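You operate a simulated robot arm through the tools that you are given. There is no shell and no other tool.

You are at the controls of a simulated robot arm. One attempt, no reset.

TASK
Move the steel pan to the large ring and boil its water under the glass lid.
Fine: the lid sits flat before you light; gas off once it bubbles.
Where things are to end (x, y in the base frame): steel pan within 0.02 m of [0.66, 0.23].

Only the result counts: the job must be done as asked and must still hold three seconds after the hand-in. Knocking over, shifting, dropping, spilling or breaking anything else fails it. A push-on lid holds only when it is set on centred and level and pressed home; a screw cap is set on level and turned clockwise until tight.

THE ROBOT
A 6-joint arm with a two-finger parallel gripper, fixed in place. Base frame: the origin is at the foot of the arm, x ahead of it, y to its left, z up. Lengths are in m, angles in rad, forces in N, time in s.
With the tool pointing down near the work surface it reaches from about 0.36 to 0.76 m from the base axis. Its first joint turns from -1.152 to 1.152 rad. Payload 2.45 kg.
Tool frame: the origin (TCP) lies between the finger pads and is the grasp point; the fingertips stand 0.024 m ahead of it; z points along the fingers, y is the line along which they close. The gripper opens to 0.068 m. The fingers are 0.017 m wide and 0.01 m thick; the gripper's body (0.04 by 0.07 m) begins 0.041 m behind the TCP.
Orientation is told as [roll, pitch, yaw] about the base's x, y, z axes, in that order, counted from this pose: with the fingers straight down and closing along the base's y, the tool's x points along the base's -x, its y along +y and its z along -z.

THE INTERFACE
- The arm moves only by the tool nudge_tool. Its argument "commands" is one flat list of numbers, 7 for each row, row after row: the shift along the tool's x, y, z in m, then the turn, a rotation vector about the tool's x, y, z in rad, then the opening, from 0 (shut) to 1 (fully open). In form: [dx, dy, dz, rx, ry, rz, hand, dx, dy, dz, rx, ry, rz, hand, ...]. A call has 1 to 20 rows; each row shifts and turns the commanded pose from where the row before left it, along the tool's axes as they then stand. Rows are played at 5 a second. More than 0.05 m and 0.15 rad between two rows, or a gripper value outside its range, and nothing of the call is played. Where a pose cannot be reached the arm comes as near as it can. A force on the tool above 40 N (or 10 N above the force at the start of the call, whichever is more), or a blocked arm, ends the call early, and 0.2 s more pass. The fingers move at their own pace (about 0.108 m/s each) and stop on an object; they squeeze with about 37 N. The grip force told is the motor's: it shows also when the fingers shut on nothing. Time passes only in rows, and 0.2 s behind the last, so rows that do not move let the fingers close. The reply holds the time, the measured pose of the TCP, the force on the tool along the base axes, the opening and the grip force, in the units named above and with some noise, with the torque about the TCP (base axes, N m) and any sound that the robot's microphone picked up.
- Cameras (640 x 400 px; columns grow to the right, rows downward): "scene" is fixed at [0.1594, 0.4145, 1.4973]; the picture's right is [-0.78, -0.63, 0.00], its down [-0.24, 0.29, -0.93] and it looks along [0.59, -0.72, -0.37] (base axes); focal length 214 px, centre (320, 200). "wrist" rides on the gripper at [0.084, 0.011, -0.075] in the tool frame; the picture's right is [-0.13, 0.99, 0.00], its down [-0.60, -0.08, -0.79] and it looks along [-0.79, -0.10, 0.61] (tool axes); focal length 251 px, centre (320, 200). There is no depth. A picture from a camera that has moved, and an enlarged one, comes with that camera's place and axes in the base frame and with its lens. The place of the scene camera against the robot may be out by one fixed shift of up to 0.025 m in any direction.
- capture(camera): a new picture of that camera. It takes no simulated time.
- zoom(camera, box): a new picture of the part [left, top, right, bottom] of that camera's present view, enlarged. It takes no simulated time.
- hand_in(): hands the job in; it is judged then, once.

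Places have to be worked out from the pictures, the camera data and where the tool is seen. Open the gripper and draw the arm clear of the work before you hand the job in, unless the task says otherwise.

The tools are called after "Request:" as a command line: name --argument value ..., lists and objects as JSON in quotes. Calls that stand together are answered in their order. nudge_tool: Moves the arm, as the interface text tells. Its arguments: {"type":"object","properties":{"commands":{"type":"array"}},"required":["commands"]} The other tools are called the same way: capture (camera) takes a picture; zoom (camera, box) takes an enlarged picture of a part of a camera's view; hand_in () hands the job in.

At the start:

```text
time: 0.0
tcp_pos: [0.4364, 0.0976, 1.4213]
ee_rot: [-0.001, -0.001, 0.002]
contact_force: [-1.2, -0.5, 0.0]
moment: [-0.02, -0.03, -0.02]
grip_width: 0.068
grip_force: 0.0
```

scene: 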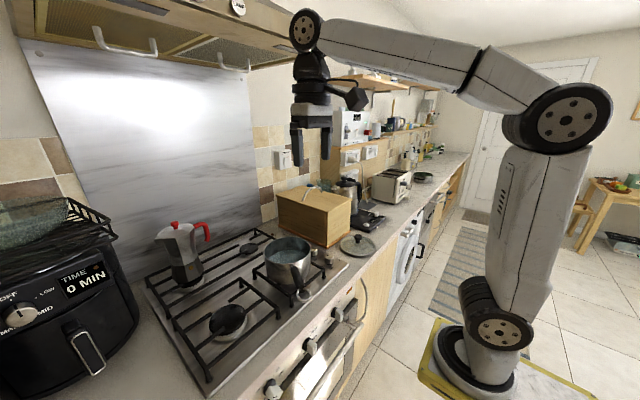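
wrist: 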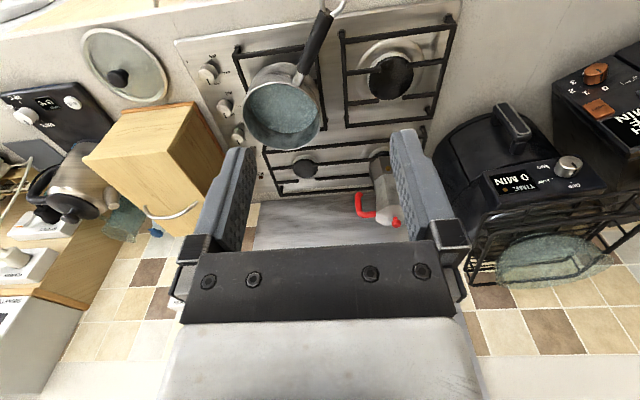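

I'll begin by looking closely at the hob, its controls and the lid. By my first estimate from the scene camera, the large ring is the front-left burner, near (0.66, 0.23).

Request:
zoom --camera "scene" --box '[140, 220, 380, 400]'

Request:
zoom --camera "wrist" --box '[160, 0, 480, 200]'

Request:
zoom --camera "wrist" --box '[60, 0, 300, 150]'

Request:
zoom --camera "scene" --box '[240, 210, 400, 310]'

```text
2.22 times, centred on (260, 310) of scene
camera zoom: at [0.1594, 0.4145, 1.4973], right [-0.78, -0.63, 0.0], down [-0.24, 0.29, -0.93], along [0.59, -0.72, -0.37], focal length 477 px, centre (453, -44)
```

zoom: 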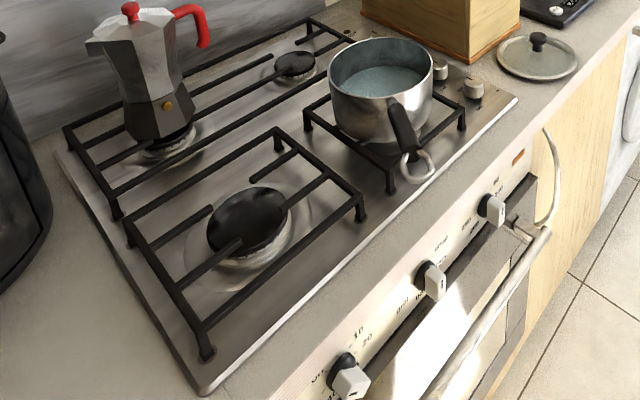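

```text
2.00 times, centred on (320, 100) of wrist
camera zoom: at [0.3531, 0.1093, 1.4953], right [0.13, 0.99, 0.0], down [0.6, -0.08, 0.79], along [0.79, -0.1, -0.61], focal length 503 px, centre (320, 400)
```

zoom: 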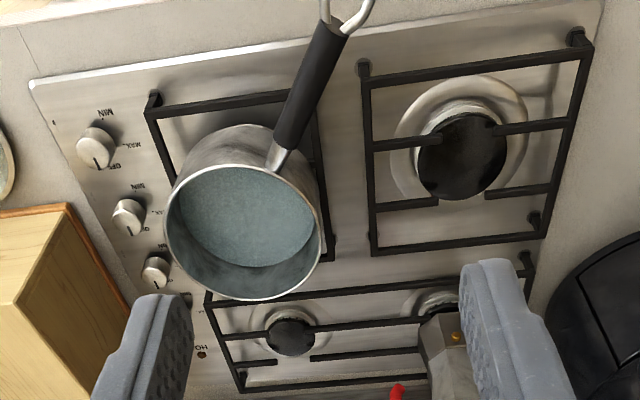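

```text
2.67 times, centred on (180, 75) of wrist
camera zoom: at [0.3531, 0.1093, 1.4953], right [0.13, 0.99, 0.0], down [0.6, -0.08, 0.79], along [0.79, -0.1, -0.61], focal length 670 px, centre (693, 533)
```

zoom: 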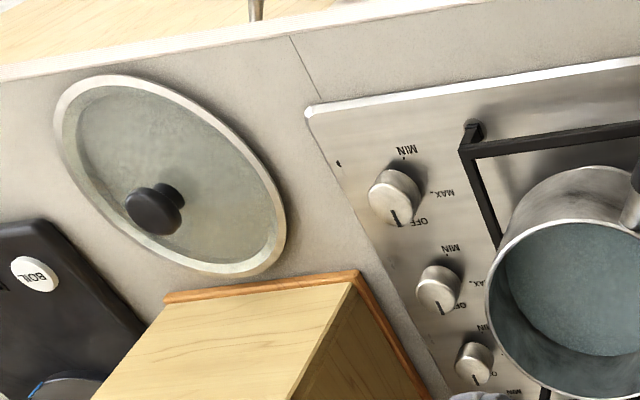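

```text
4.00 times, centred on (320, 260) of scene
camera zoom: at [0.1594, 0.4145, 1.4973], right [-0.78, -0.63, 0.0], down [-0.24, 0.29, -0.93], along [0.59, -0.72, -0.37], focal length 858 px, centre (320, -40)
```

zoom: 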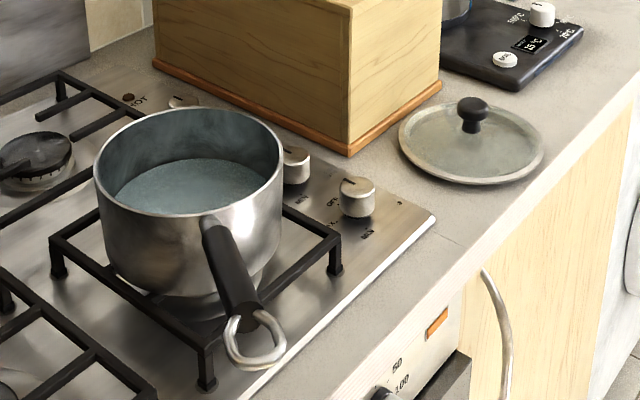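

The hob's four knobs run along its right-hand (-y) edge, and the pointers appear to be at OFF. I'll move the arm to another viewpoint so I can triangulate the pan, handle, lid and knobs.

Request:
nudge_tool --commands '[0.0075, -0.0375, 0.03, 0, 0, 0, 1, 0.0075, -0.0375, 0.03, 0, 0, 0, 1, 0.0075, -0.0375, 0.03, 0, 0, 0, 1, 0.0075, -0.0375, 0.03, 0, 0, 0, 1, 0, 0, 0, 0, 0, 0, 1]'

Request:
capture --camera "wrist"

Request:
zoom --camera "wrist" --box '[240, 0, 560, 200]'

Request:
zoom --camera "wrist" --box '[80, 0, 400, 200]'

```text
time: 1.2
tcp_pos: [0.4052, -0.0528, 1.2976]
ee_rot: [-0.002, -0.003, 0.0]
contact_force: [0.6, 0.0, -1.0]
moment: [-0.03, 0.02, 0.0]
grip_width: 0.0678
grip_force: 0.0
```

```text
taken
camera wrist: at [0.3214, -0.0425, 1.3735], right [0.13, 0.99, 0.0], down [0.6, -0.08, 0.79], along [0.79, -0.1, -0.61], focal length 251 px, centre (320, 200)
```

wrist: 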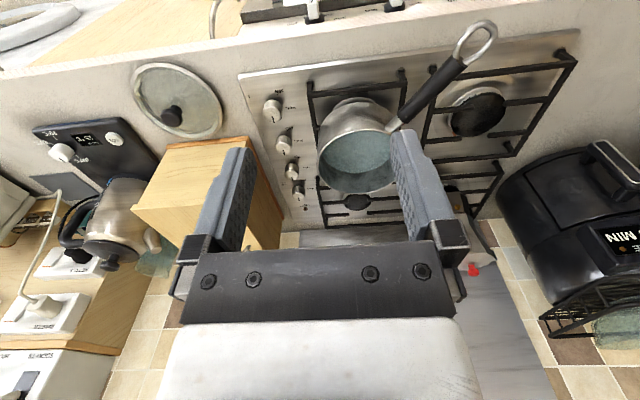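

```text
2.00 times, centred on (400, 100) of wrist
camera zoom: at [0.3214, -0.0425, 1.3735], right [0.13, 0.99, 0.0], down [0.6, -0.08, 0.79], along [0.79, -0.1, -0.61], focal length 503 px, centre (160, 400)
```

zoom: 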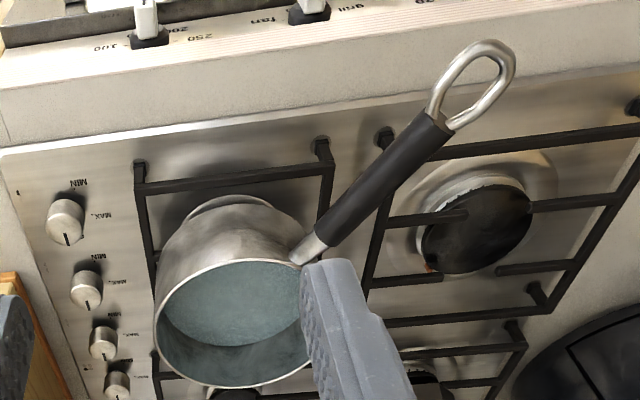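

```text
2.00 times, centred on (240, 100) of wrist
camera zoom: at [0.3214, -0.0425, 1.3735], right [0.13, 0.99, 0.0], down [0.6, -0.08, 0.79], along [0.79, -0.1, -0.61], focal length 503 px, centre (480, 400)
```

zoom: 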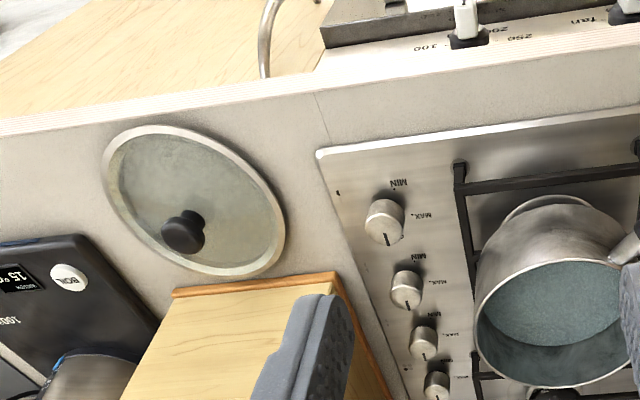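

From two wrist views I put the pan rim centre at about (0.66, -0.01, 1.03). The handle slopes up and out from (0.573, 0.050, 1.033) to (0.479, 0.103, 1.063), which is azimuth about 150°. I'll go above the handle root, line the tool up with the handle and look again.

Request:
nudge_tool --commands '[-0.028, 0.0236, 0.0296, 0, 0, 0, 1, -0.028, 0.0236, 0.0296, 0, 0, 0, 1, -0.028, 0.0236, 0.0296, 0, 0, 0, 1, -0.028, 0.0236, 0.0296, 0, 0, 0, 1, -0.028, 0.0236, 0.0296, 0, 0, 0, 1, 0, 0, 0, 0, 0, 0.128, 1, 0, 0, 0, 0, 0, 0.128, 1, 0, 0, 0, 0, 0, 0.128, 1, 0, 0, 0, 0, 0, 0.129, 1, 0, 0, 0, 0, 0, 0, 1]'

Request:
capture --camera "wrist"

Request:
capture --camera "scene"

Request:
zoom --camera "scene" --box '[240, 210, 400, 310]'

```text
time: 3.4
tcp_pos: [0.5459, 0.0678, 1.1527]
ee_rot: [-0.001, -0.002, -0.514]
contact_force: [0.6, 0.1, 0.7]
moment: [0.0, 0.0, -0.05]
grip_width: 0.0683
grip_force: 0.1
```

```text
taken
camera wrist: at [0.4791, 0.1182, 1.2275], right [0.6, 0.8, 0.0], down [0.49, -0.37, 0.79], along [0.64, -0.48, -0.61], focal length 251 px, centre (320, 200)
```

wrist: 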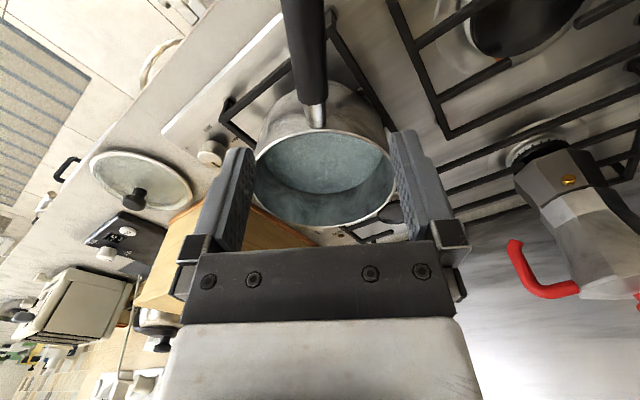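

```text
taken
```

scene: 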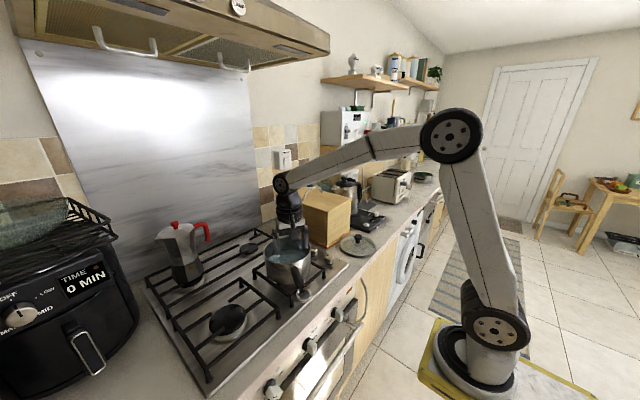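

```text
4.00 times, centred on (320, 260) of scene
camera zoom: at [0.1594, 0.4145, 1.4973], right [-0.78, -0.63, 0.0], down [-0.24, 0.29, -0.93], along [0.59, -0.72, -0.37], focal length 858 px, centre (320, -40)
```

zoom: 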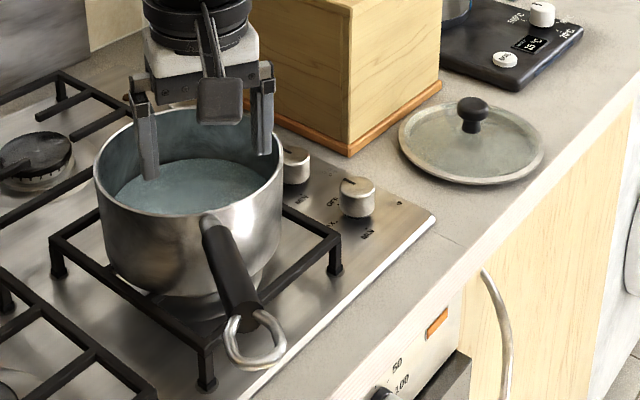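

The handle lies almost in the finger plane, about 6 mm to one side and 0.04 rad off. I'll correct that, descend around the handle just outside its metal root, and check before closing.

Request:
nudge_tool --commands '[-0.03, -0.0065, 0, 0, 0, 0.04, 1, 0, 0, 0.03, 0, 0, 0, 1, 0, 0, 0.03, 0, 0, 0, 1, 0, 0, 0.03, 0, 0, 0, 1, 0, 0, 0.0, 0, 0, 0, 1]'

Request:
capture --camera "wrist"

Request:
zoom --camera "scene" --box '[240, 210, 400, 310]'

```text
time: 4.6
tcp_pos: [0.5716, 0.0458, 1.0631]
ee_rot: [0.0, -0.002, -0.554]
contact_force: [0.1, 0.2, 0.5]
moment: [0.03, -0.06, 0.05]
grip_width: 0.068
grip_force: 0.0
```

```text
taken
camera wrist: at [0.5064, 0.099, 1.1386], right [0.63, 0.78, 0.0], down [0.47, -0.38, 0.79], along [0.62, -0.5, -0.61], focal length 251 px, centre (320, 200)
```

wrist: 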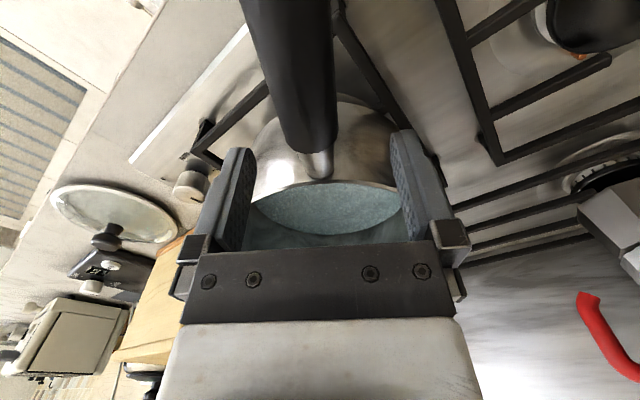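

```text
4.00 times, centred on (320, 260) of scene
camera zoom: at [0.1595, 0.4145, 1.4973], right [-0.78, -0.63, 0.0], down [-0.24, 0.29, -0.93], along [0.59, -0.72, -0.37], focal length 858 px, centre (320, -40)
```

zoom: 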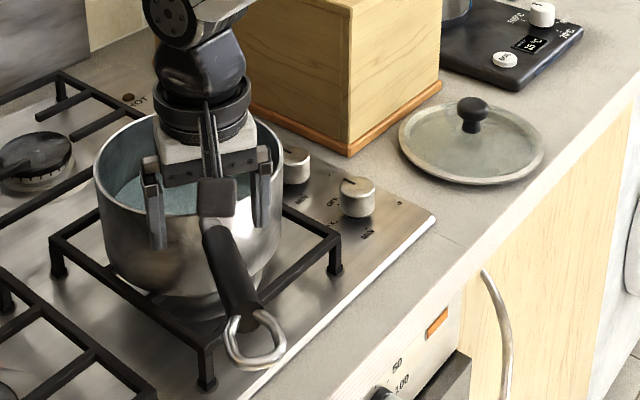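

The handle is between the fingers, about 4 mm off centre, and the black grip ends right at the TCP. I'll correct that, go down to handle height and close.

Request:
nudge_tool --commands '[0.003, -0.004, 0.0, 0, 0, 0.05, 1, 0, 0, 0.015, 0, 0, 0, 1, 0, 0, 0.014, 0, 0, 0, 1, 0, 0, 0, 0, 0, 0, 1]'

Request:
capture --camera "wrist"

Request:
zoom --camera "scene" --box '[250, 230, 330, 310]'

```text
time: 5.6
tcp_pos: [0.5661, 0.0453, 1.033]
ee_rot: [0.001, -0.002, -0.601]
contact_force: [0.3, 1.4, 0.5]
moment: [0.01, 0.0, 0.0]
grip_width: 0.0679
grip_force: 0.1
```

```text
taken
camera wrist: at [0.5031, 0.1006, 1.1086], right [0.67, 0.74, 0.0], down [0.45, -0.41, 0.79], along [0.59, -0.53, -0.61], focal length 251 px, centre (320, 200)
```

wrist: 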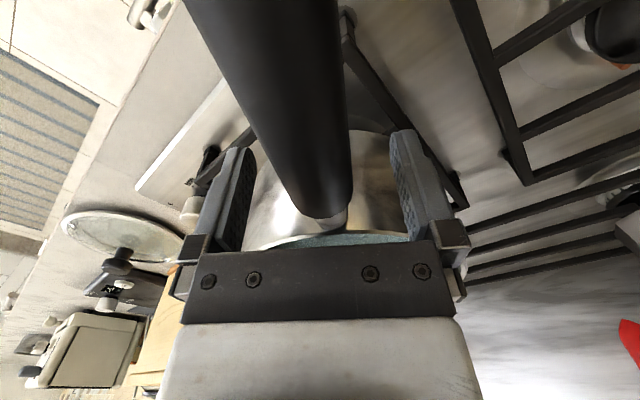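

```text
5.00 times, centred on (290, 270) of scene
camera zoom: at [0.1594, 0.4145, 1.4973], right [-0.78, -0.63, 0.0], down [-0.24, 0.29, -0.93], along [0.59, -0.72, -0.37], focal length 1072 px, centre (470, -150)
```

zoom: 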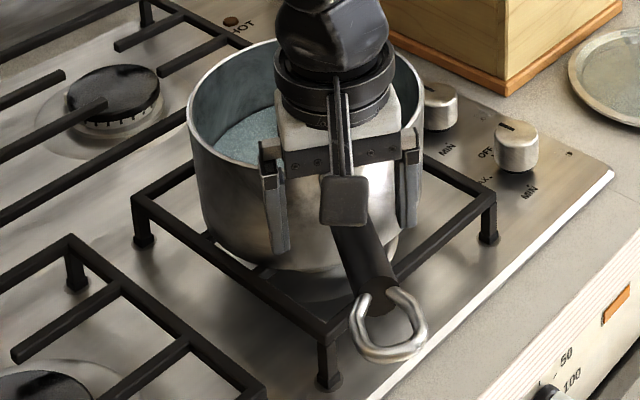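

The handle is well centred between the pads, so I'll close the gripper on it.

Request:
nudge_tool --commands '[0, 0, 0, 0, 0, 0, 0, 0, 0, 0, 0, 0, 0, 0, 0, 0, 0, 0, 0, 0, 0]'

Request:
capture --camera "wrist"

```text
time: 6.4
tcp_pos: [0.5664, 0.0434, 1.034]
ee_rot: [0.0, -0.001, -0.603]
contact_force: [0.7, 2.9, 0.0]
moment: [0.07, -0.07, 0.29]
grip_width: 0.0137
grip_force: 34.3
```

```text
taken
camera wrist: at [0.5032, 0.1009, 1.1089], right [0.67, 0.74, 0.0], down [0.45, -0.41, 0.79], along [0.59, -0.53, -0.61], focal length 251 px, centre (320, 200)
```

wrist: 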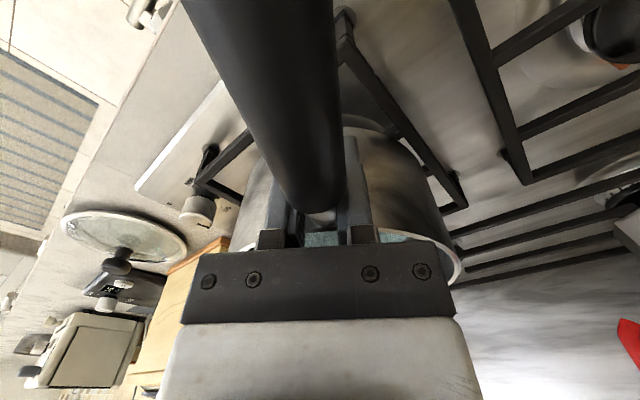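

The fingers closed to 13.7 mm, so they're on the metal shank next to the black grip, close to the pan wall, which is good for leverage. I'll test with a very small lift and check the forces and any tilt.

Request:
nudge_tool --commands '[0, 0, -0.003, 0, 0, 0, 0, 0, 0, -0.003, 0, 0, 0, 0, 0, 0, 0, 0, 0, 0, 0]'

Request:
capture --camera "wrist"

Request:
zoom --camera "scene" --box '[250, 230, 330, 310]'

```text
time: 7.2
tcp_pos: [0.5655, 0.0442, 1.04]
ee_rot: [0.0, 0.0, -0.602]
contact_force: [0.7, -0.3, -7.8]
moment: [0.4, 0.57, -0.02]
grip_width: 0.0133
grip_force: 33.6
```

```text
taken
camera wrist: at [0.5028, 0.1002, 1.114], right [0.67, 0.74, 0.0], down [0.45, -0.41, 0.79], along [0.59, -0.53, -0.61], focal length 251 px, centre (320, 200)
```

wrist: 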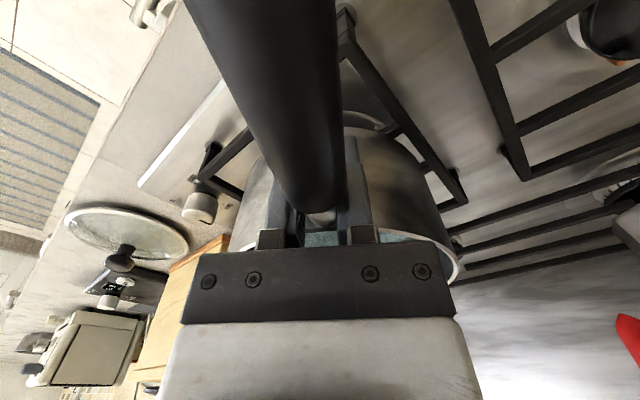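

```text
5.00 times, centred on (290, 270) of scene
camera zoom: at [0.1596, 0.4145, 1.4973], right [-0.78, -0.63, 0.0], down [-0.24, 0.29, -0.93], along [0.59, -0.72, -0.37], focal length 1072 px, centre (470, -150)
```

zoom: 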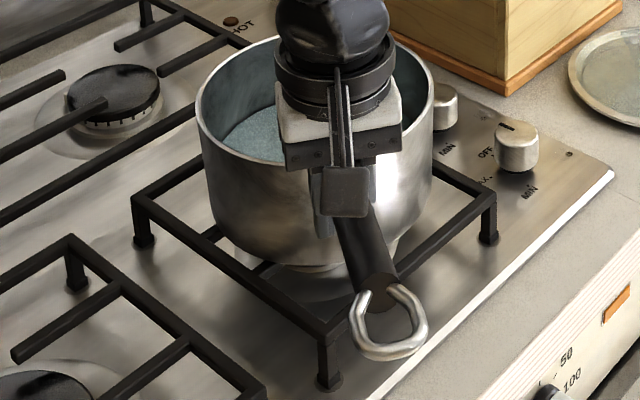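

The load reads 7.8 N with a moment of about 0.70 N m, so the whole pan (about 0.8 kg) is hanging roughly 9 cm from the grip and is still level. I'll raise it gently a little further and check it isn't sagging.

Request:
nudge_tool --commands '[0, 0, -0.003, 0, 0, 0, 0, 0, 0, -0.006, 0, 0, 0, 0, 0, 0, -0.008, 0, 0, 0, 0, 0, 0, -0.008, 0, 0, 0, 0, 0, 0, -0.006, 0, 0, 0, 0, 0, 0, -0.003, 0, 0, 0, 0, 0, 0, 0, 0, 0, 0, 0, 0, 0, 0, 0, 0, 0, 0]'

Request:
zoom --camera "scene" --box '[250, 230, 330, 310]'

Request:
capture --camera "wrist"

```text
time: 9.0
tcp_pos: [0.5659, 0.0447, 1.0738]
ee_rot: [0.0, -0.002, -0.602]
contact_force: [0.5, -0.2, -8.3]
moment: [0.37, 0.58, -0.02]
grip_width: 0.0134
grip_force: 33.4
```

```text
5.00 times, centred on (290, 270) of scene
camera zoom: at [0.1596, 0.4145, 1.4973], right [-0.78, -0.63, 0.0], down [-0.24, 0.29, -0.93], along [0.59, -0.72, -0.37], focal length 1072 px, centre (470, -150)
```

zoom: 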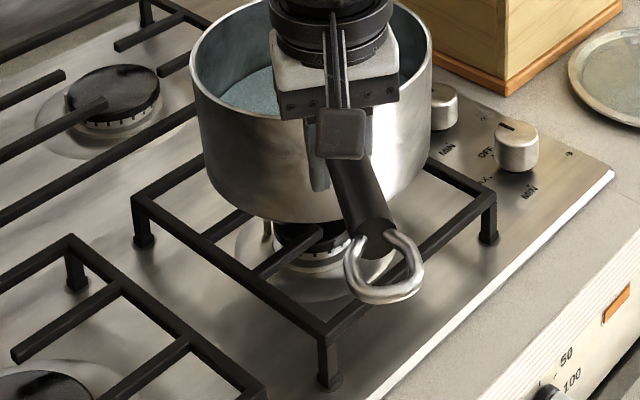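

```text
taken
camera wrist: at [0.5034, 0.1006, 1.1491], right [0.67, 0.74, 0.0], down [0.45, -0.41, 0.79], along [0.59, -0.53, -0.61], focal length 251 px, centre (320, 200)
```

wrist: 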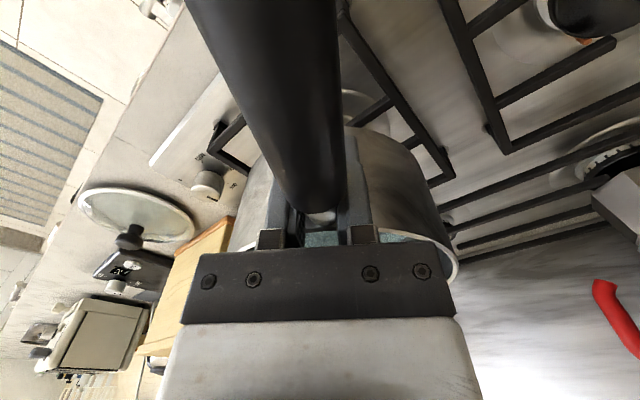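

The pan hangs level and steady. I'll carry it smoothly 0.242 m toward +y, to above the large ring, keeping the orientation fixed.

Request:
nudge_tool --commands '[0.0045, 0.0066, 0, 0, 0, 0, 0, 0.0091, 0.0132, 0, 0, 0, 0, 0, 0.0125, 0.0181, 0, 0, 0, 0, 0, 0.0125, 0.0181, 0, 0, 0, 0, 0, 0.0125, 0.0181, 0, 0, 0, 0, 0, 0.0125, 0.0181, 0, 0, 0, 0, 0, 0.0125, 0.0181, 0, 0, 0, 0, 0, 0.0125, 0.0181, 0, 0, 0, 0, 0, 0.0125, 0.0181, 0, 0, 0, 0, 0, 0.0125, 0.0181, 0, 0, 0, 0, 0, 0.0113, 0.0165, 0, 0, 0, 0, 0, 0.0079, 0.0115, 0, 0, 0, 0, 0, 0.0045, 0.0066, 0, 0, 0, 0, 0, 0, 0, 0, 0, 0, 0, 0, 0, 0, 0, 0, 0, 0, 0]'

Request:
zoom --camera "scene" --box '[140, 240, 300, 400]'

Request:
capture --camera "wrist"

```text
time: 12.2
tcp_pos: [0.5651, 0.2868, 1.0726]
ee_rot: [-0.001, -0.002, -0.604]
contact_force: [-0.2, 0.0, -7.7]
moment: [0.36, 0.56, 0.01]
grip_width: 0.0135
grip_force: 33.9
```

```text
2.50 times, centred on (220, 320) of scene
camera zoom: at [0.1596, 0.4145, 1.4973], right [-0.78, -0.63, 0.0], down [-0.24, 0.29, -0.93], along [0.59, -0.72, -0.37], focal length 536 px, centre (570, -100)
```

zoom: 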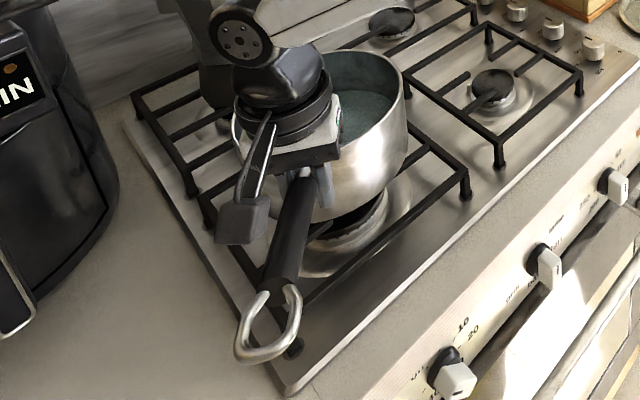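

```text
taken
camera wrist: at [0.5026, 0.3429, 1.1478], right [0.67, 0.74, 0.0], down [0.45, -0.41, 0.79], along [0.59, -0.53, -0.61], focal length 251 px, centre (320, 200)
```

wrist: 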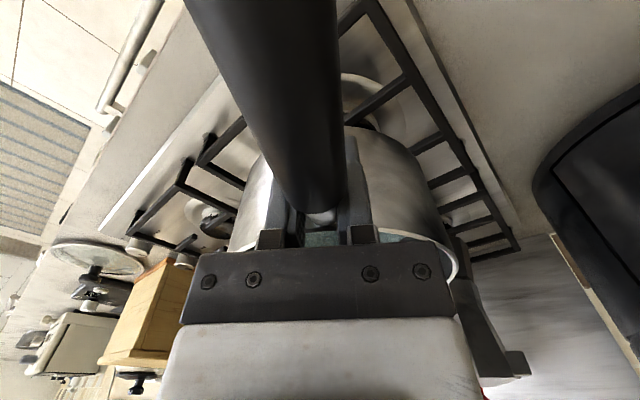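

The readings still show a level pan over the large ring, and my estimate of its centre is about (0.66, 0.228). I'll lower it slowly onto the grate, watching the load.

Request:
nudge_tool --commands '[0, 0, 0.004, 0, 0, 0, 0, 0, 0, 0.008, 0, 0, 0, 0, 0, 0, 0.008, 0, 0, 0, 0, 0, 0, 0.008, 0, 0, 0, 0, 0, 0, 0.004, 0, 0, 0, 0, 0, 0, 0.003, 0, 0, 0, 0, 0, 0, 0, 0, 0, 0, 0]'

Request:
nudge_tool --commands '[0, 0, 0.002, 0, 0, 0, 0, 0, 0, 0.002, 0, 0, 0, 0, 0, 0, 0, 0, 0, 0, 0]'

Request:
zoom --camera "scene" --box '[140, 240, 300, 400]'

```text
time: 13.8
tcp_pos: [0.5658, 0.2854, 1.0377]
ee_rot: [0.0, -0.001, -0.602]
contact_force: [-0.9, 0.2, -8.4]
moment: [0.38, 0.55, -0.01]
grip_width: 0.0135
grip_force: 33.7
```

```text
time: 14.6
tcp_pos: [0.5655, 0.287, 1.0342]
ee_rot: [0.003, -0.004, -0.602]
contact_force: [-0.6, -1.0, 0.8]
moment: [-0.68, -0.59, -0.2]
grip_width: 0.0138
grip_force: 33.2
```

```text
2.50 times, centred on (220, 320) of scene
camera zoom: at [0.1594, 0.4144, 1.4973], right [-0.78, -0.63, 0.0], down [-0.24, 0.29, -0.93], along [0.59, -0.72, -0.37], focal length 536 px, centre (570, -100)
```

zoom: 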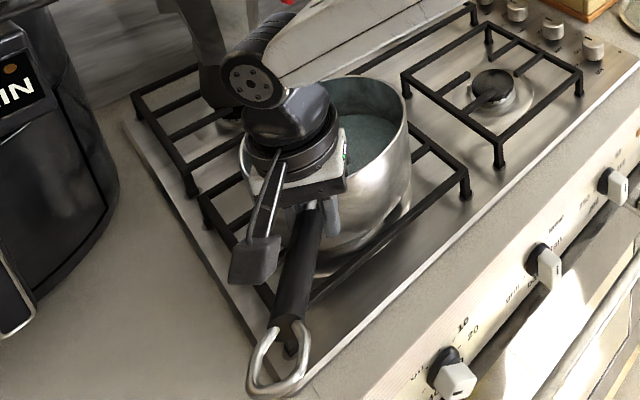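

The load is now on the grate. I'll ease off the slight over-press, open, and lift straight up off the handle.

Request:
nudge_tool --commands '[0, 0, -0.0015, 0, 0, 0, 0, 0, 0, 0, 0, 0, 0, 0, 0, 0, 0, 0, 0, 0, 0.5, 0, 0, 0, 0, 0, 0, 1, 0, 0, 0, 0, 0, 0, 1, 0, 0, -0.02, 0, 0, 0, 1, 0, 0, -0.03, 0, 0, 0, 1, 0, 0, -0.04, 0, 0, 0, 1, 0, 0, -0.04, 0, 0, 0, 1, 0, 0, 0, 0, 0, 0, 1]'

Request:
capture --camera "wrist"

Request:
zoom --camera "scene" --box '[140, 240, 300, 400]'

```text
time: 16.8
tcp_pos: [0.5668, 0.285, 1.1655]
ee_rot: [-0.001, -0.003, -0.602]
contact_force: [-0.4, 0.3, 0.2]
moment: [-0.01, -0.03, -0.03]
grip_width: 0.068
grip_force: 0.0
```

```text
taken
camera wrist: at [0.5036, 0.3426, 1.2399], right [0.67, 0.74, 0.0], down [0.45, -0.41, 0.79], along [0.59, -0.53, -0.61], focal length 251 px, centre (320, 200)
```

wrist: 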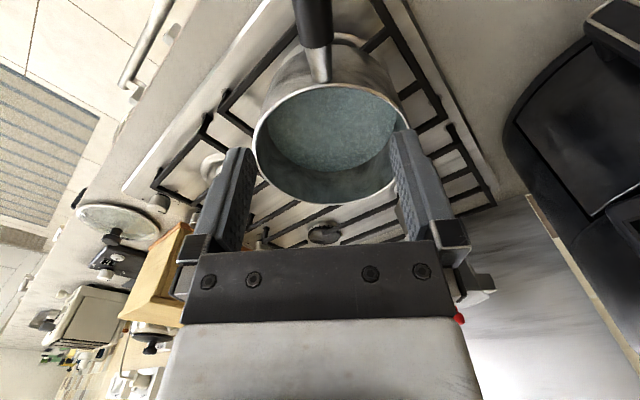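

```text
2.50 times, centred on (220, 320) of scene
camera zoom: at [0.1594, 0.4145, 1.4973], right [-0.78, -0.63, 0.0], down [-0.24, 0.29, -0.93], along [0.59, -0.72, -0.37], focal length 536 px, centre (570, -100)
```

zoom: 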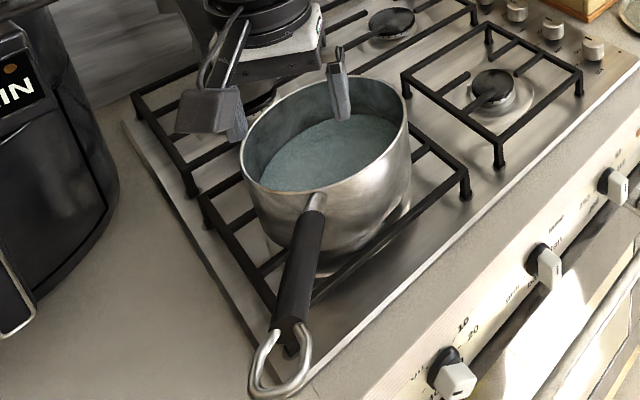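

The pan is down with its water intact. One wrist-view fit puts its centre at about (0.657, 0.220), but rim height makes that uncertain. I'll raise the arm and pitch the tool so the camera looks down on the hob for a better measurement.

Request:
nudge_tool --commands '[0, 0, -0.04, 0, 0, -0.1, 1, 0, 0, -0.04, 0, 0, -0.1, 1, 0, 0, -0.035, 0, 0, -0.1, 1, 0, 0, 0, 0, 0, -0.1, 1, 0, 0, 0, 0, 0, -0.1, 1, 0, 0, 0, 0, 0, -0.102, 1, 0.0167, -0.041, 0, 0, 0, 0, 1, 0.0167, -0.041, 0, 0, 0, 0, 1, 0.0167, -0.041, 0, 0, 0, 0, 1, 0.0167, -0.041, 0, 0, 0, 0, 1, 0, 0, 0, 0, 0.14, 0, 1, 0, 0, 0, 0, 0.14, 0, 1, 0, 0, 0, 0, 0.14, 0, 1, 0, 0, 0, 0, 0.14, 0, 1, 0, 0, 0, 0, 0.14, 0, 1, 0, 0, 0, 0, 0, 0, 1]'

Request:
capture --camera "wrist"

```text
time: 20.2
tcp_pos: [0.4792, 0.1236, 1.2493]
ee_rot: [0.0, 0.696, 0.0]
contact_force: [0.2, -0.4, -0.9]
moment: [0.0, -0.01, -0.03]
grip_width: 0.0678
grip_force: 0.1
out of reach, approached as far as the arm can: row 15
```

```text
taken
camera wrist: at [0.4636, 0.1337, 1.3599], right [0.1, 0.99, -0.08], down [0.97, -0.08, 0.22], along [0.21, -0.1, -0.97], focal length 251 px, centre (320, 200)
```

wrist: 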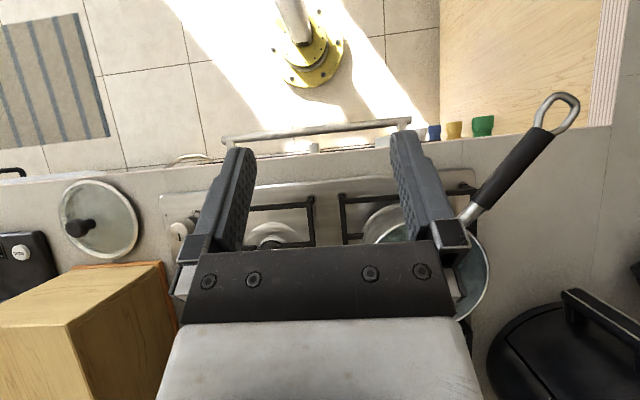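

The gripper blocks this view. I'll halve the pitch and shift so the pan shows between the fingers.

Request:
nudge_tool --commands '[0, 0, 0, 0, -0.14, 0, 1, 0, 0, 0, 0, -0.14, 0, 1, 0, 0, 0, 0, -0.07, 0, 1, 0.0245, 0.0357, -0.0088, 0, 0, 0, 1, 0.0245, 0.0357, -0.0088, 0, 0, 0, 1, 0.0245, 0.0357, -0.0088, 0, 0, 0, 1, 0, 0, 0, 0, 0, 0, 1]'

Request:
zoom --camera "wrist" --box '[160, 50, 480, 250]'

Request:
capture --camera "wrist"

```text
time: 21.8
tcp_pos: [0.4182, 0.2289, 1.2984]
ee_rot: [-0.003, 0.348, -0.004]
contact_force: [-0.5, 0.2, -0.1]
moment: [0.01, 0.0, -0.01]
grip_width: 0.0678
grip_force: 0.0
```

```text
2.00 times, centred on (320, 150) of wrist
camera zoom: at [0.3661, 0.2399, 1.397], right [0.12, 0.99, -0.04], down [0.84, -0.08, 0.54], along [0.53, -0.1, -0.84], focal length 503 px, centre (320, 300)
```

zoom: 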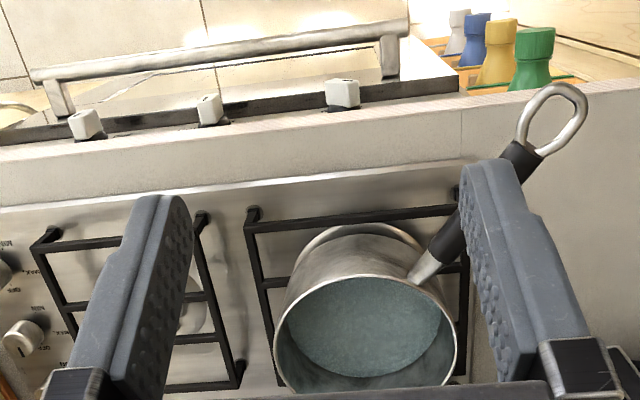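

```text
taken
camera wrist: at [0.3661, 0.2399, 1.397], right [0.12, 0.99, -0.04], down [0.84, -0.08, 0.54], along [0.53, -0.1, -0.84], focal length 251 px, centre (320, 200)
```

wrist: 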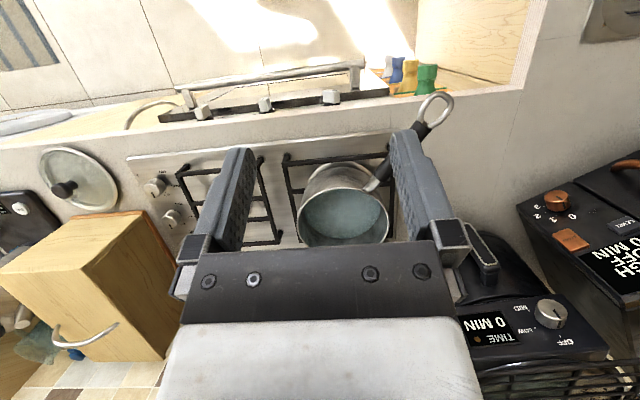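

Looking down at the pan, its rim centre is at about (0.66, 0.231), within tolerance. My triangulation puts the lid at about (0.559, -0.355), with its knob top near z = 0.97. I'll level the tool and move there for a close look.

Request:
nudge_tool --commands '[0, 0, 0, 0, -0.12, 0, 1, 0, 0, 0, 0, -0.12, 0, 1, 0, 0, 0, 0, -0.108, 0, 1, -0.004, -0.0438, 0.0137, 0, 0, 0, 1, -0.004, -0.0438, 0.0137, 0, 0, 0, 1, -0.004, -0.0438, 0.0137, 0, 0, 0, 1, -0.004, -0.0438, 0.0137, 0, 0, 0, 1, -0.004, -0.0438, 0.0137, 0, 0, 0, 1, -0.004, -0.0438, 0.0137, 0, 0, 0, 1, -0.004, -0.0438, 0.0137, 0, 0, 0, 1, -0.004, -0.0438, 0.0137, 0, 0, 0, 1, -0.004, -0.0438, 0.0137, 0, 0, 0, 1, -0.004, -0.0438, 0.0137, 0, 0, 0, 1, -0.004, -0.0438, 0.0137, 0, 0, 0, 1, -0.004, -0.0438, 0.0137, 0, 0, 0, 1, -0.004, -0.0438, 0.0137, 0, 0, 0, 1, 0, 0, 0, 0, 0, 0, 1]'

Request:
capture --camera "wrist"

Request:
capture --camera "scene"

```text
time: 25.4
tcp_pos: [0.4721, -0.3386, 1.1214]
ee_rot: [0.001, 0.0, -0.001]
contact_force: [-0.1, -0.6, -0.1]
moment: [0.01, -0.01, 0.01]
grip_width: 0.0679
grip_force: 0.1
```

```text
taken
camera wrist: at [0.3882, -0.3291, 1.197], right [0.13, 0.99, 0.0], down [0.6, -0.08, 0.79], along [0.79, -0.1, -0.61], focal length 251 px, centre (320, 200)
```

wrist: 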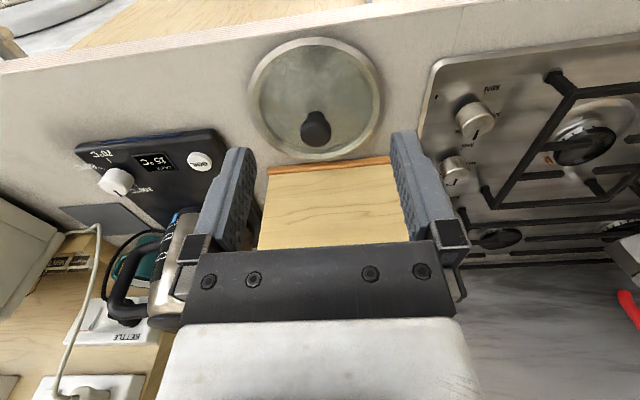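

```text
taken
```

scene: 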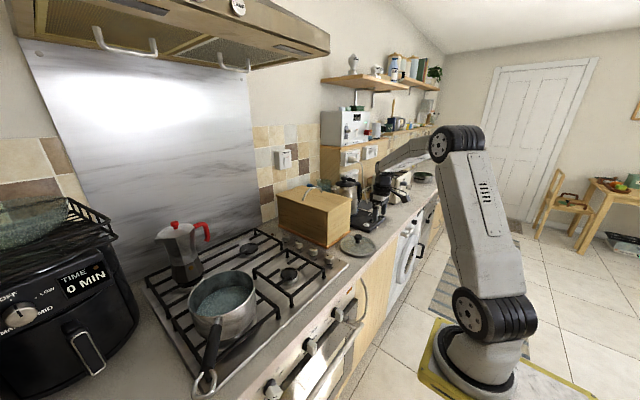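

The lid and its knob are in clear view, and the wooden box stands just behind. I'll zoom in to measure the lid and knob.

Request:
zoom --camera "wrist" --box '[220, 25, 420, 175]'

Request:
zoom --camera "wrist" --box '[400, 40, 640, 190]'

Request:
zoom --camera "scene" --box '[310, 215, 410, 275]'

```text
2.67 times, centred on (320, 100) of wrist
camera zoom: at [0.3882, -0.3291, 1.197], right [0.13, 0.99, 0.0], down [0.6, -0.08, 0.79], along [0.79, -0.1, -0.61], focal length 670 px, centre (320, 467)
```

zoom: 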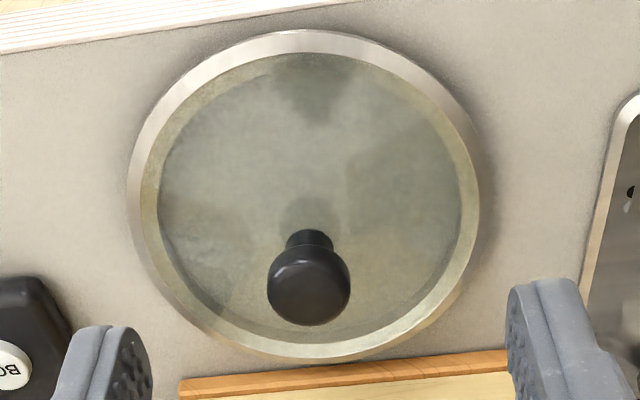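

```text
2.67 times, centred on (520, 115) of wrist
camera zoom: at [0.3882, -0.3291, 1.197], right [0.13, 0.99, 0.0], down [0.6, -0.08, 0.79], along [0.79, -0.1, -0.61], focal length 670 px, centre (-213, 427)
```

zoom: 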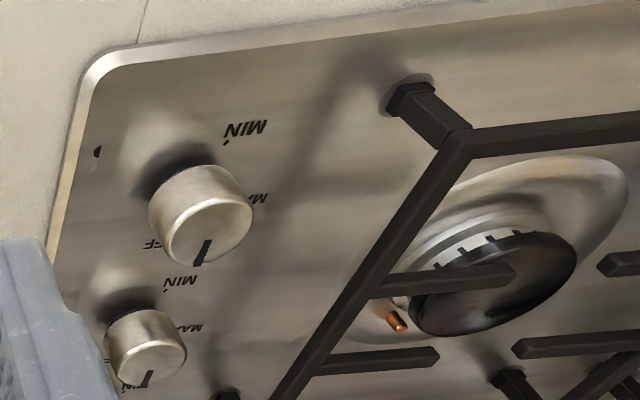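

```text
6.40 times, centred on (360, 245) of scene
camera zoom: at [0.1595, 0.4144, 1.4973], right [-0.78, -0.63, 0.0], down [-0.24, 0.29, -0.93], along [0.59, -0.72, -0.37], focal length 1373 px, centre (64, -88)
```

zoom: 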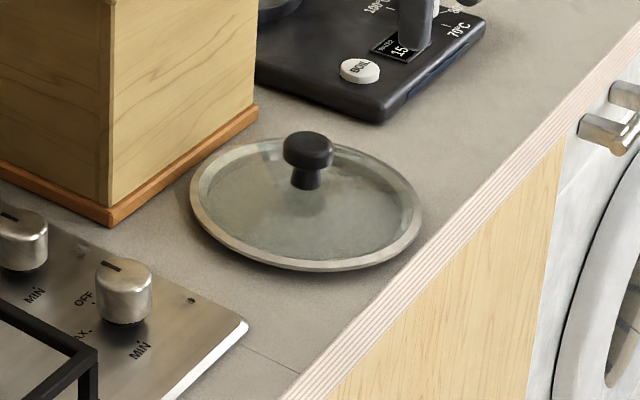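

I put the knob at about (0.573, -0.3575), with its cap centre at z ≈ 0.955 and a diameter of about 36 mm. I'll move above it, descend partway and re-check the alignment.

Request:
nudge_tool --commands '[-0.033, -0.0063, 0, 0, 0, 0, 1, -0.033, -0.0063, 0, 0, 0, 0, 1, -0.034, -0.0063, 0, 0, 0, 0, 1, 0, 0, 0.04, 0, 0, 0, 1, 0, 0, 0.04, 0, 0, 0, 1, 0, 0, 0.02, 0, 0, 0, 1, 0, 0, 0, 0, 0, 0, 1]'

Request:
capture --camera "wrist"

Request:
zoom --camera "scene" --box '[310, 195, 410, 275]'

```text
time: 27.0
tcp_pos: [0.5699, -0.3559, 1.0211]
ee_rot: [-0.003, 0.0, 0.0]
contact_force: [-0.7, 0.3, 0.4]
moment: [-0.01, 0.01, -0.02]
grip_width: 0.0678
grip_force: 0.0
```

```text
taken
camera wrist: at [0.4858, -0.3456, 1.0962], right [0.13, 0.99, 0.0], down [0.6, -0.08, 0.79], along [0.79, -0.1, -0.61], focal length 251 px, centre (320, 200)
```

wrist: 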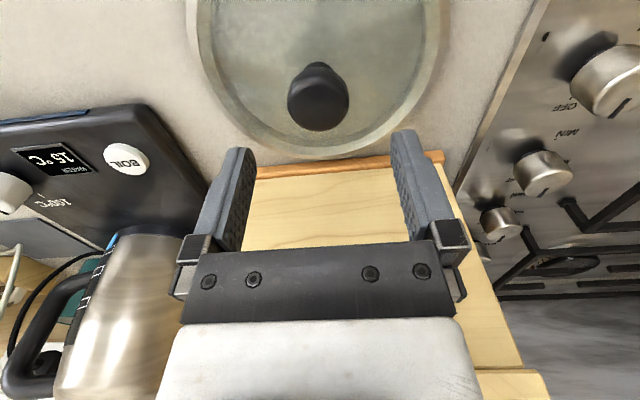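

```text
5.00 times, centred on (360, 235) of scene
camera zoom: at [0.1594, 0.4145, 1.4973], right [-0.78, -0.63, 0.0], down [-0.24, 0.29, -0.93], along [0.59, -0.72, -0.37], focal length 1072 px, centre (120, 25)
```

zoom: 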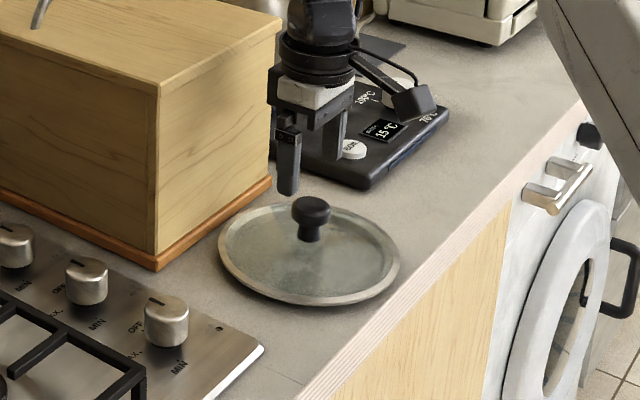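

The combined views suggest the cap is slightly higher (z ≈ 0.963) and nearer (x ≈ 0.565). I'll correct that, then descend around the knob carefully.

Request:
nudge_tool --commands '[0.004, -0.001, 0.02, 0, 0, 0, 1, 0, 0, 0.02, 0, 0, 0, 1, 0, 0, 0.01, 0, 0, 0, 1, 0, 0, 0.006, 0, 0, 0, 1, 0, 0, 0, 0, 0, 0, 1]'

Request:
capture --camera "wrist"

Request:
zoom --camera "scene" --box '[310, 195, 410, 275]'

```text
time: 28.2
tcp_pos: [0.5666, -0.3608, 0.967]
ee_rot: [-0.002, -0.001, 0.001]
contact_force: [-0.2, -0.4, -0.6]
moment: [0.02, 0.02, 0.04]
grip_width: 0.0681
grip_force: 0.1
```

```text
taken
camera wrist: at [0.4826, -0.3494, 1.0408], right [0.13, 0.99, 0.0], down [0.6, -0.08, 0.79], along [0.79, -0.1, -0.61], focal length 251 px, centre (320, 200)
```

wrist: 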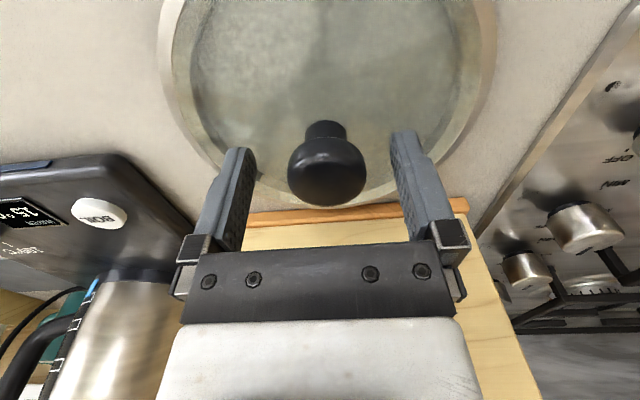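

```text
5.00 times, centred on (360, 235) of scene
camera zoom: at [0.1594, 0.4145, 1.4973], right [-0.78, -0.63, 0.0], down [-0.24, 0.29, -0.93], along [0.59, -0.72, -0.37], focal length 1072 px, centre (120, 25)
```

zoom: 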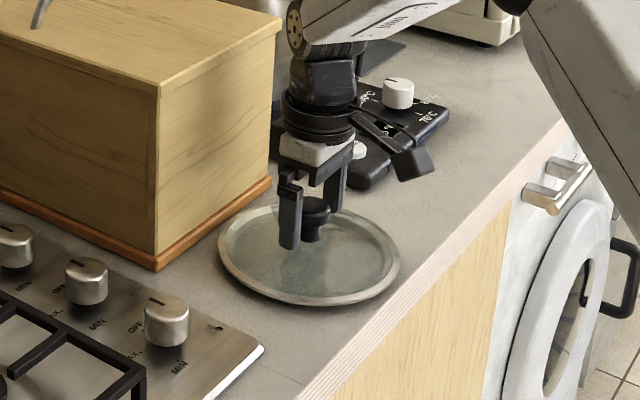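

The knob is nearly between the pads. I'll make a final 3–4 mm trim and close.

Request:
nudge_tool --commands '[0.003, 0.004, 0.003, 0, 0, 0, 1, 0, 0, 0, 0, 0, 0, 0.7, 0, 0, 0, 0, 0, 0, 0, 0, 0, 0, 0, 0, 0, 0, 0, 0, 0, 0, 0, 0, 0]'

Request:
capture --camera "wrist"

Request:
zoom --camera "scene" --box '[310, 195, 410, 275]'

```text
time: 29.4
tcp_pos: [0.5638, -0.3553, 0.9628]
ee_rot: [-0.001, 0.0, 0.001]
contact_force: [0.1, -1.3, 0.1]
moment: [0.17, -0.05, 0.04]
grip_width: 0.0351
grip_force: 36.8
```

```text
taken
camera wrist: at [0.4799, -0.3453, 1.0373], right [0.13, 0.99, 0.0], down [0.6, -0.08, 0.79], along [0.79, -0.1, -0.61], focal length 251 px, centre (320, 200)
```

wrist: 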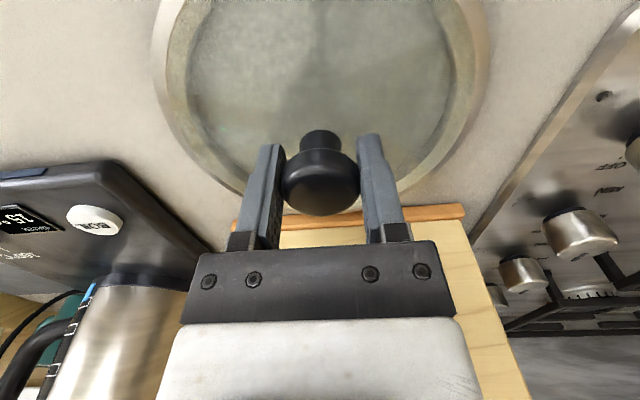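

```text
5.00 times, centred on (360, 235) of scene
camera zoom: at [0.1594, 0.4144, 1.4973], right [-0.78, -0.63, 0.0], down [-0.24, 0.29, -0.93], along [0.59, -0.72, -0.37], focal length 1072 px, centre (120, 25)
```

zoom: 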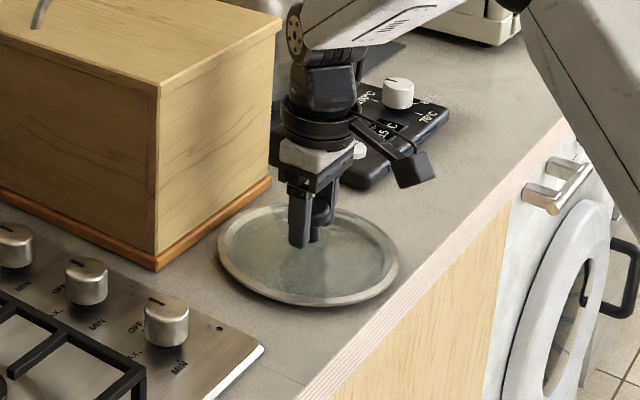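

The knob is held at 35 mm. I'll lift gently and check the weight and moment to see that the lid hangs level.

Request:
nudge_tool --commands '[0, 0, -0.005, 0, 0, 0, 0, 0, 0, -0.01, 0, 0, 0, 0, 0, 0, -0.02, 0, 0, 0, 0, 0, 0, -0.03, 0, 0, 0, 0, 0, 0, -0.03, 0, 0, 0, 0, 0, 0, -0.03, 0, 0, 0, 0, 0, 0, -0.03, 0, 0, 0, 0, 0, 0, 0, 0, 0, 0, 0]'

Request:
nudge_tool --commands '[0, 0, 0, 0, 0, 0, 0, 0, 0, 0, 0, 0, 0, 0]'

Request:
capture --camera "wrist"

Request:
zoom --camera "scene" --box '[300, 175, 400, 255]'

```text
time: 31.2
tcp_pos: [0.566, -0.3578, 1.1165]
ee_rot: [0.0, 0.0, -0.001]
contact_force: [0.0, 0.2, -3.2]
moment: [0.0, 0.0, -0.04]
grip_width: 0.0348
grip_force: 36.8
```

```text
time: 31.8
tcp_pos: [0.5671, -0.3576, 1.1164]
ee_rot: [0.001, -0.001, 0.0]
contact_force: [-0.5, 0.9, -2.0]
moment: [0.0, 0.04, -0.02]
grip_width: 0.0351
grip_force: 37.1
```

```text
taken
camera wrist: at [0.4831, -0.3472, 1.1911], right [0.13, 0.99, 0.0], down [0.6, -0.08, 0.79], along [0.79, -0.1, -0.61], focal length 251 px, centre (320, 200)
```

wrist: 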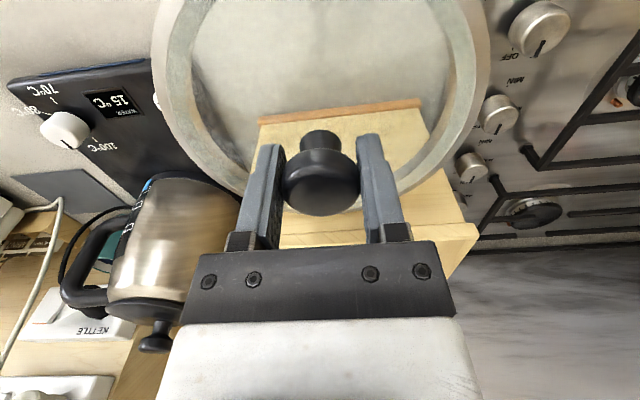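

```text
5.00 times, centred on (350, 215) of scene
camera zoom: at [0.1595, 0.4144, 1.4973], right [-0.78, -0.63, 0.0], down [-0.24, 0.29, -0.93], along [0.59, -0.72, -0.37], focal length 1072 px, centre (170, 125)
```

zoom: 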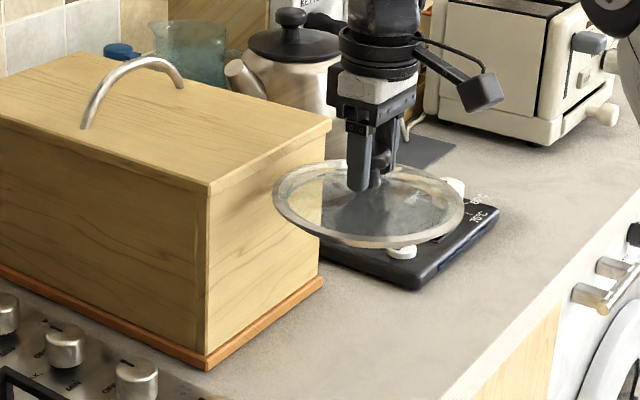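

The lid hangs level at about 2.7 N. I'll carry it up and across, moving in y first so it stays clear of the box, to above the pan at (0.66, 0.231).

Request:
nudge_tool --commands '[0, 0.02, -0.0073, 0, 0, 0, 0, 0, 0.04, -0.0073, 0, 0, 0, 0, 0, 0.045, -0.0073, 0, 0, 0, 0, 0, 0.045, -0.0073, 0, 0, 0, 0, 0, 0.045, -0.0073, 0, 0, 0, 0, 0, 0.045, -0.0073, 0, 0, 0, 0, -0.0107, 0.045, 0, 0, 0, 0, 0, -0.0107, 0.045, 0, 0, 0, 0, 0, -0.0107, 0.045, 0, 0, 0, 0, 0, -0.0107, 0.045, 0, 0, 0, 0, 0, -0.0107, 0.045, 0, 0, 0, 0, 0, -0.0107, 0.045, 0, 0, 0, 0, 0, -0.0107, 0.04, 0, 0, 0, 0, 0, -0.0107, 0.025, 0, 0, 0, 0, 0, -0.0107, 0.014, 0, 0, 0, 0, 0, 0, 0, 0, 0, 0, 0, 0, 0, 0, 0, 0, 0, 0, 0]'

Request:
capture --camera "wrist"

Request:
zoom --camera "scene" --box '[140, 220, 300, 400]'

```text
time: 35.4
tcp_pos: [0.6615, 0.2318, 1.1609]
ee_rot: [-0.001, 0.0, 0.001]
contact_force: [0.3, 0.6, -2.9]
moment: [-0.01, 0.01, -0.03]
grip_width: 0.0352
grip_force: 37.1
```

```text
taken
camera wrist: at [0.5777, 0.2422, 1.2357], right [0.13, 0.99, 0.0], down [0.6, -0.08, 0.79], along [0.79, -0.1, -0.61], focal length 251 px, centre (320, 200)
```

wrist: 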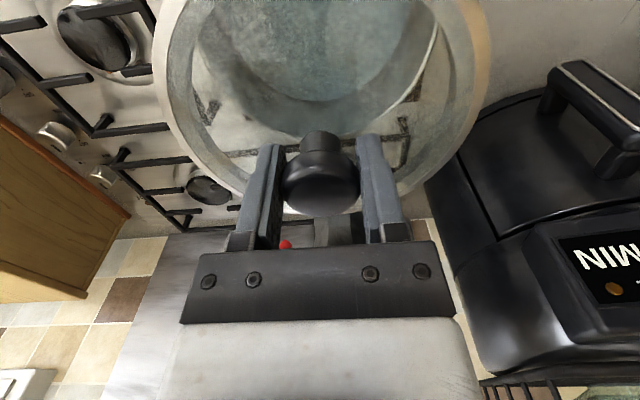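

```text
2.22 times, centred on (220, 310) of scene
camera zoom: at [0.1595, 0.4145, 1.4973], right [-0.78, -0.63, 0.0], down [-0.24, 0.29, -0.93], along [0.59, -0.72, -0.37], focal length 477 px, centre (542, -44)
```

zoom: 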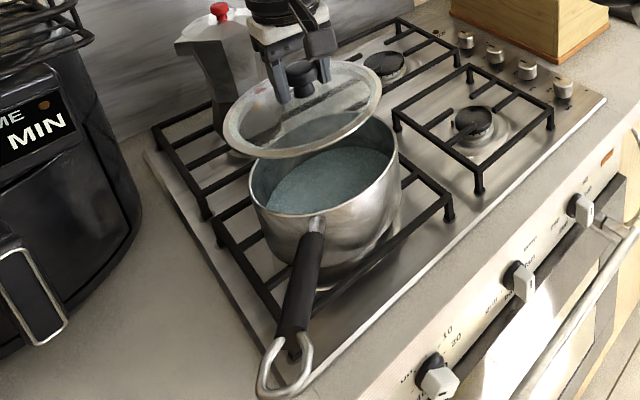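

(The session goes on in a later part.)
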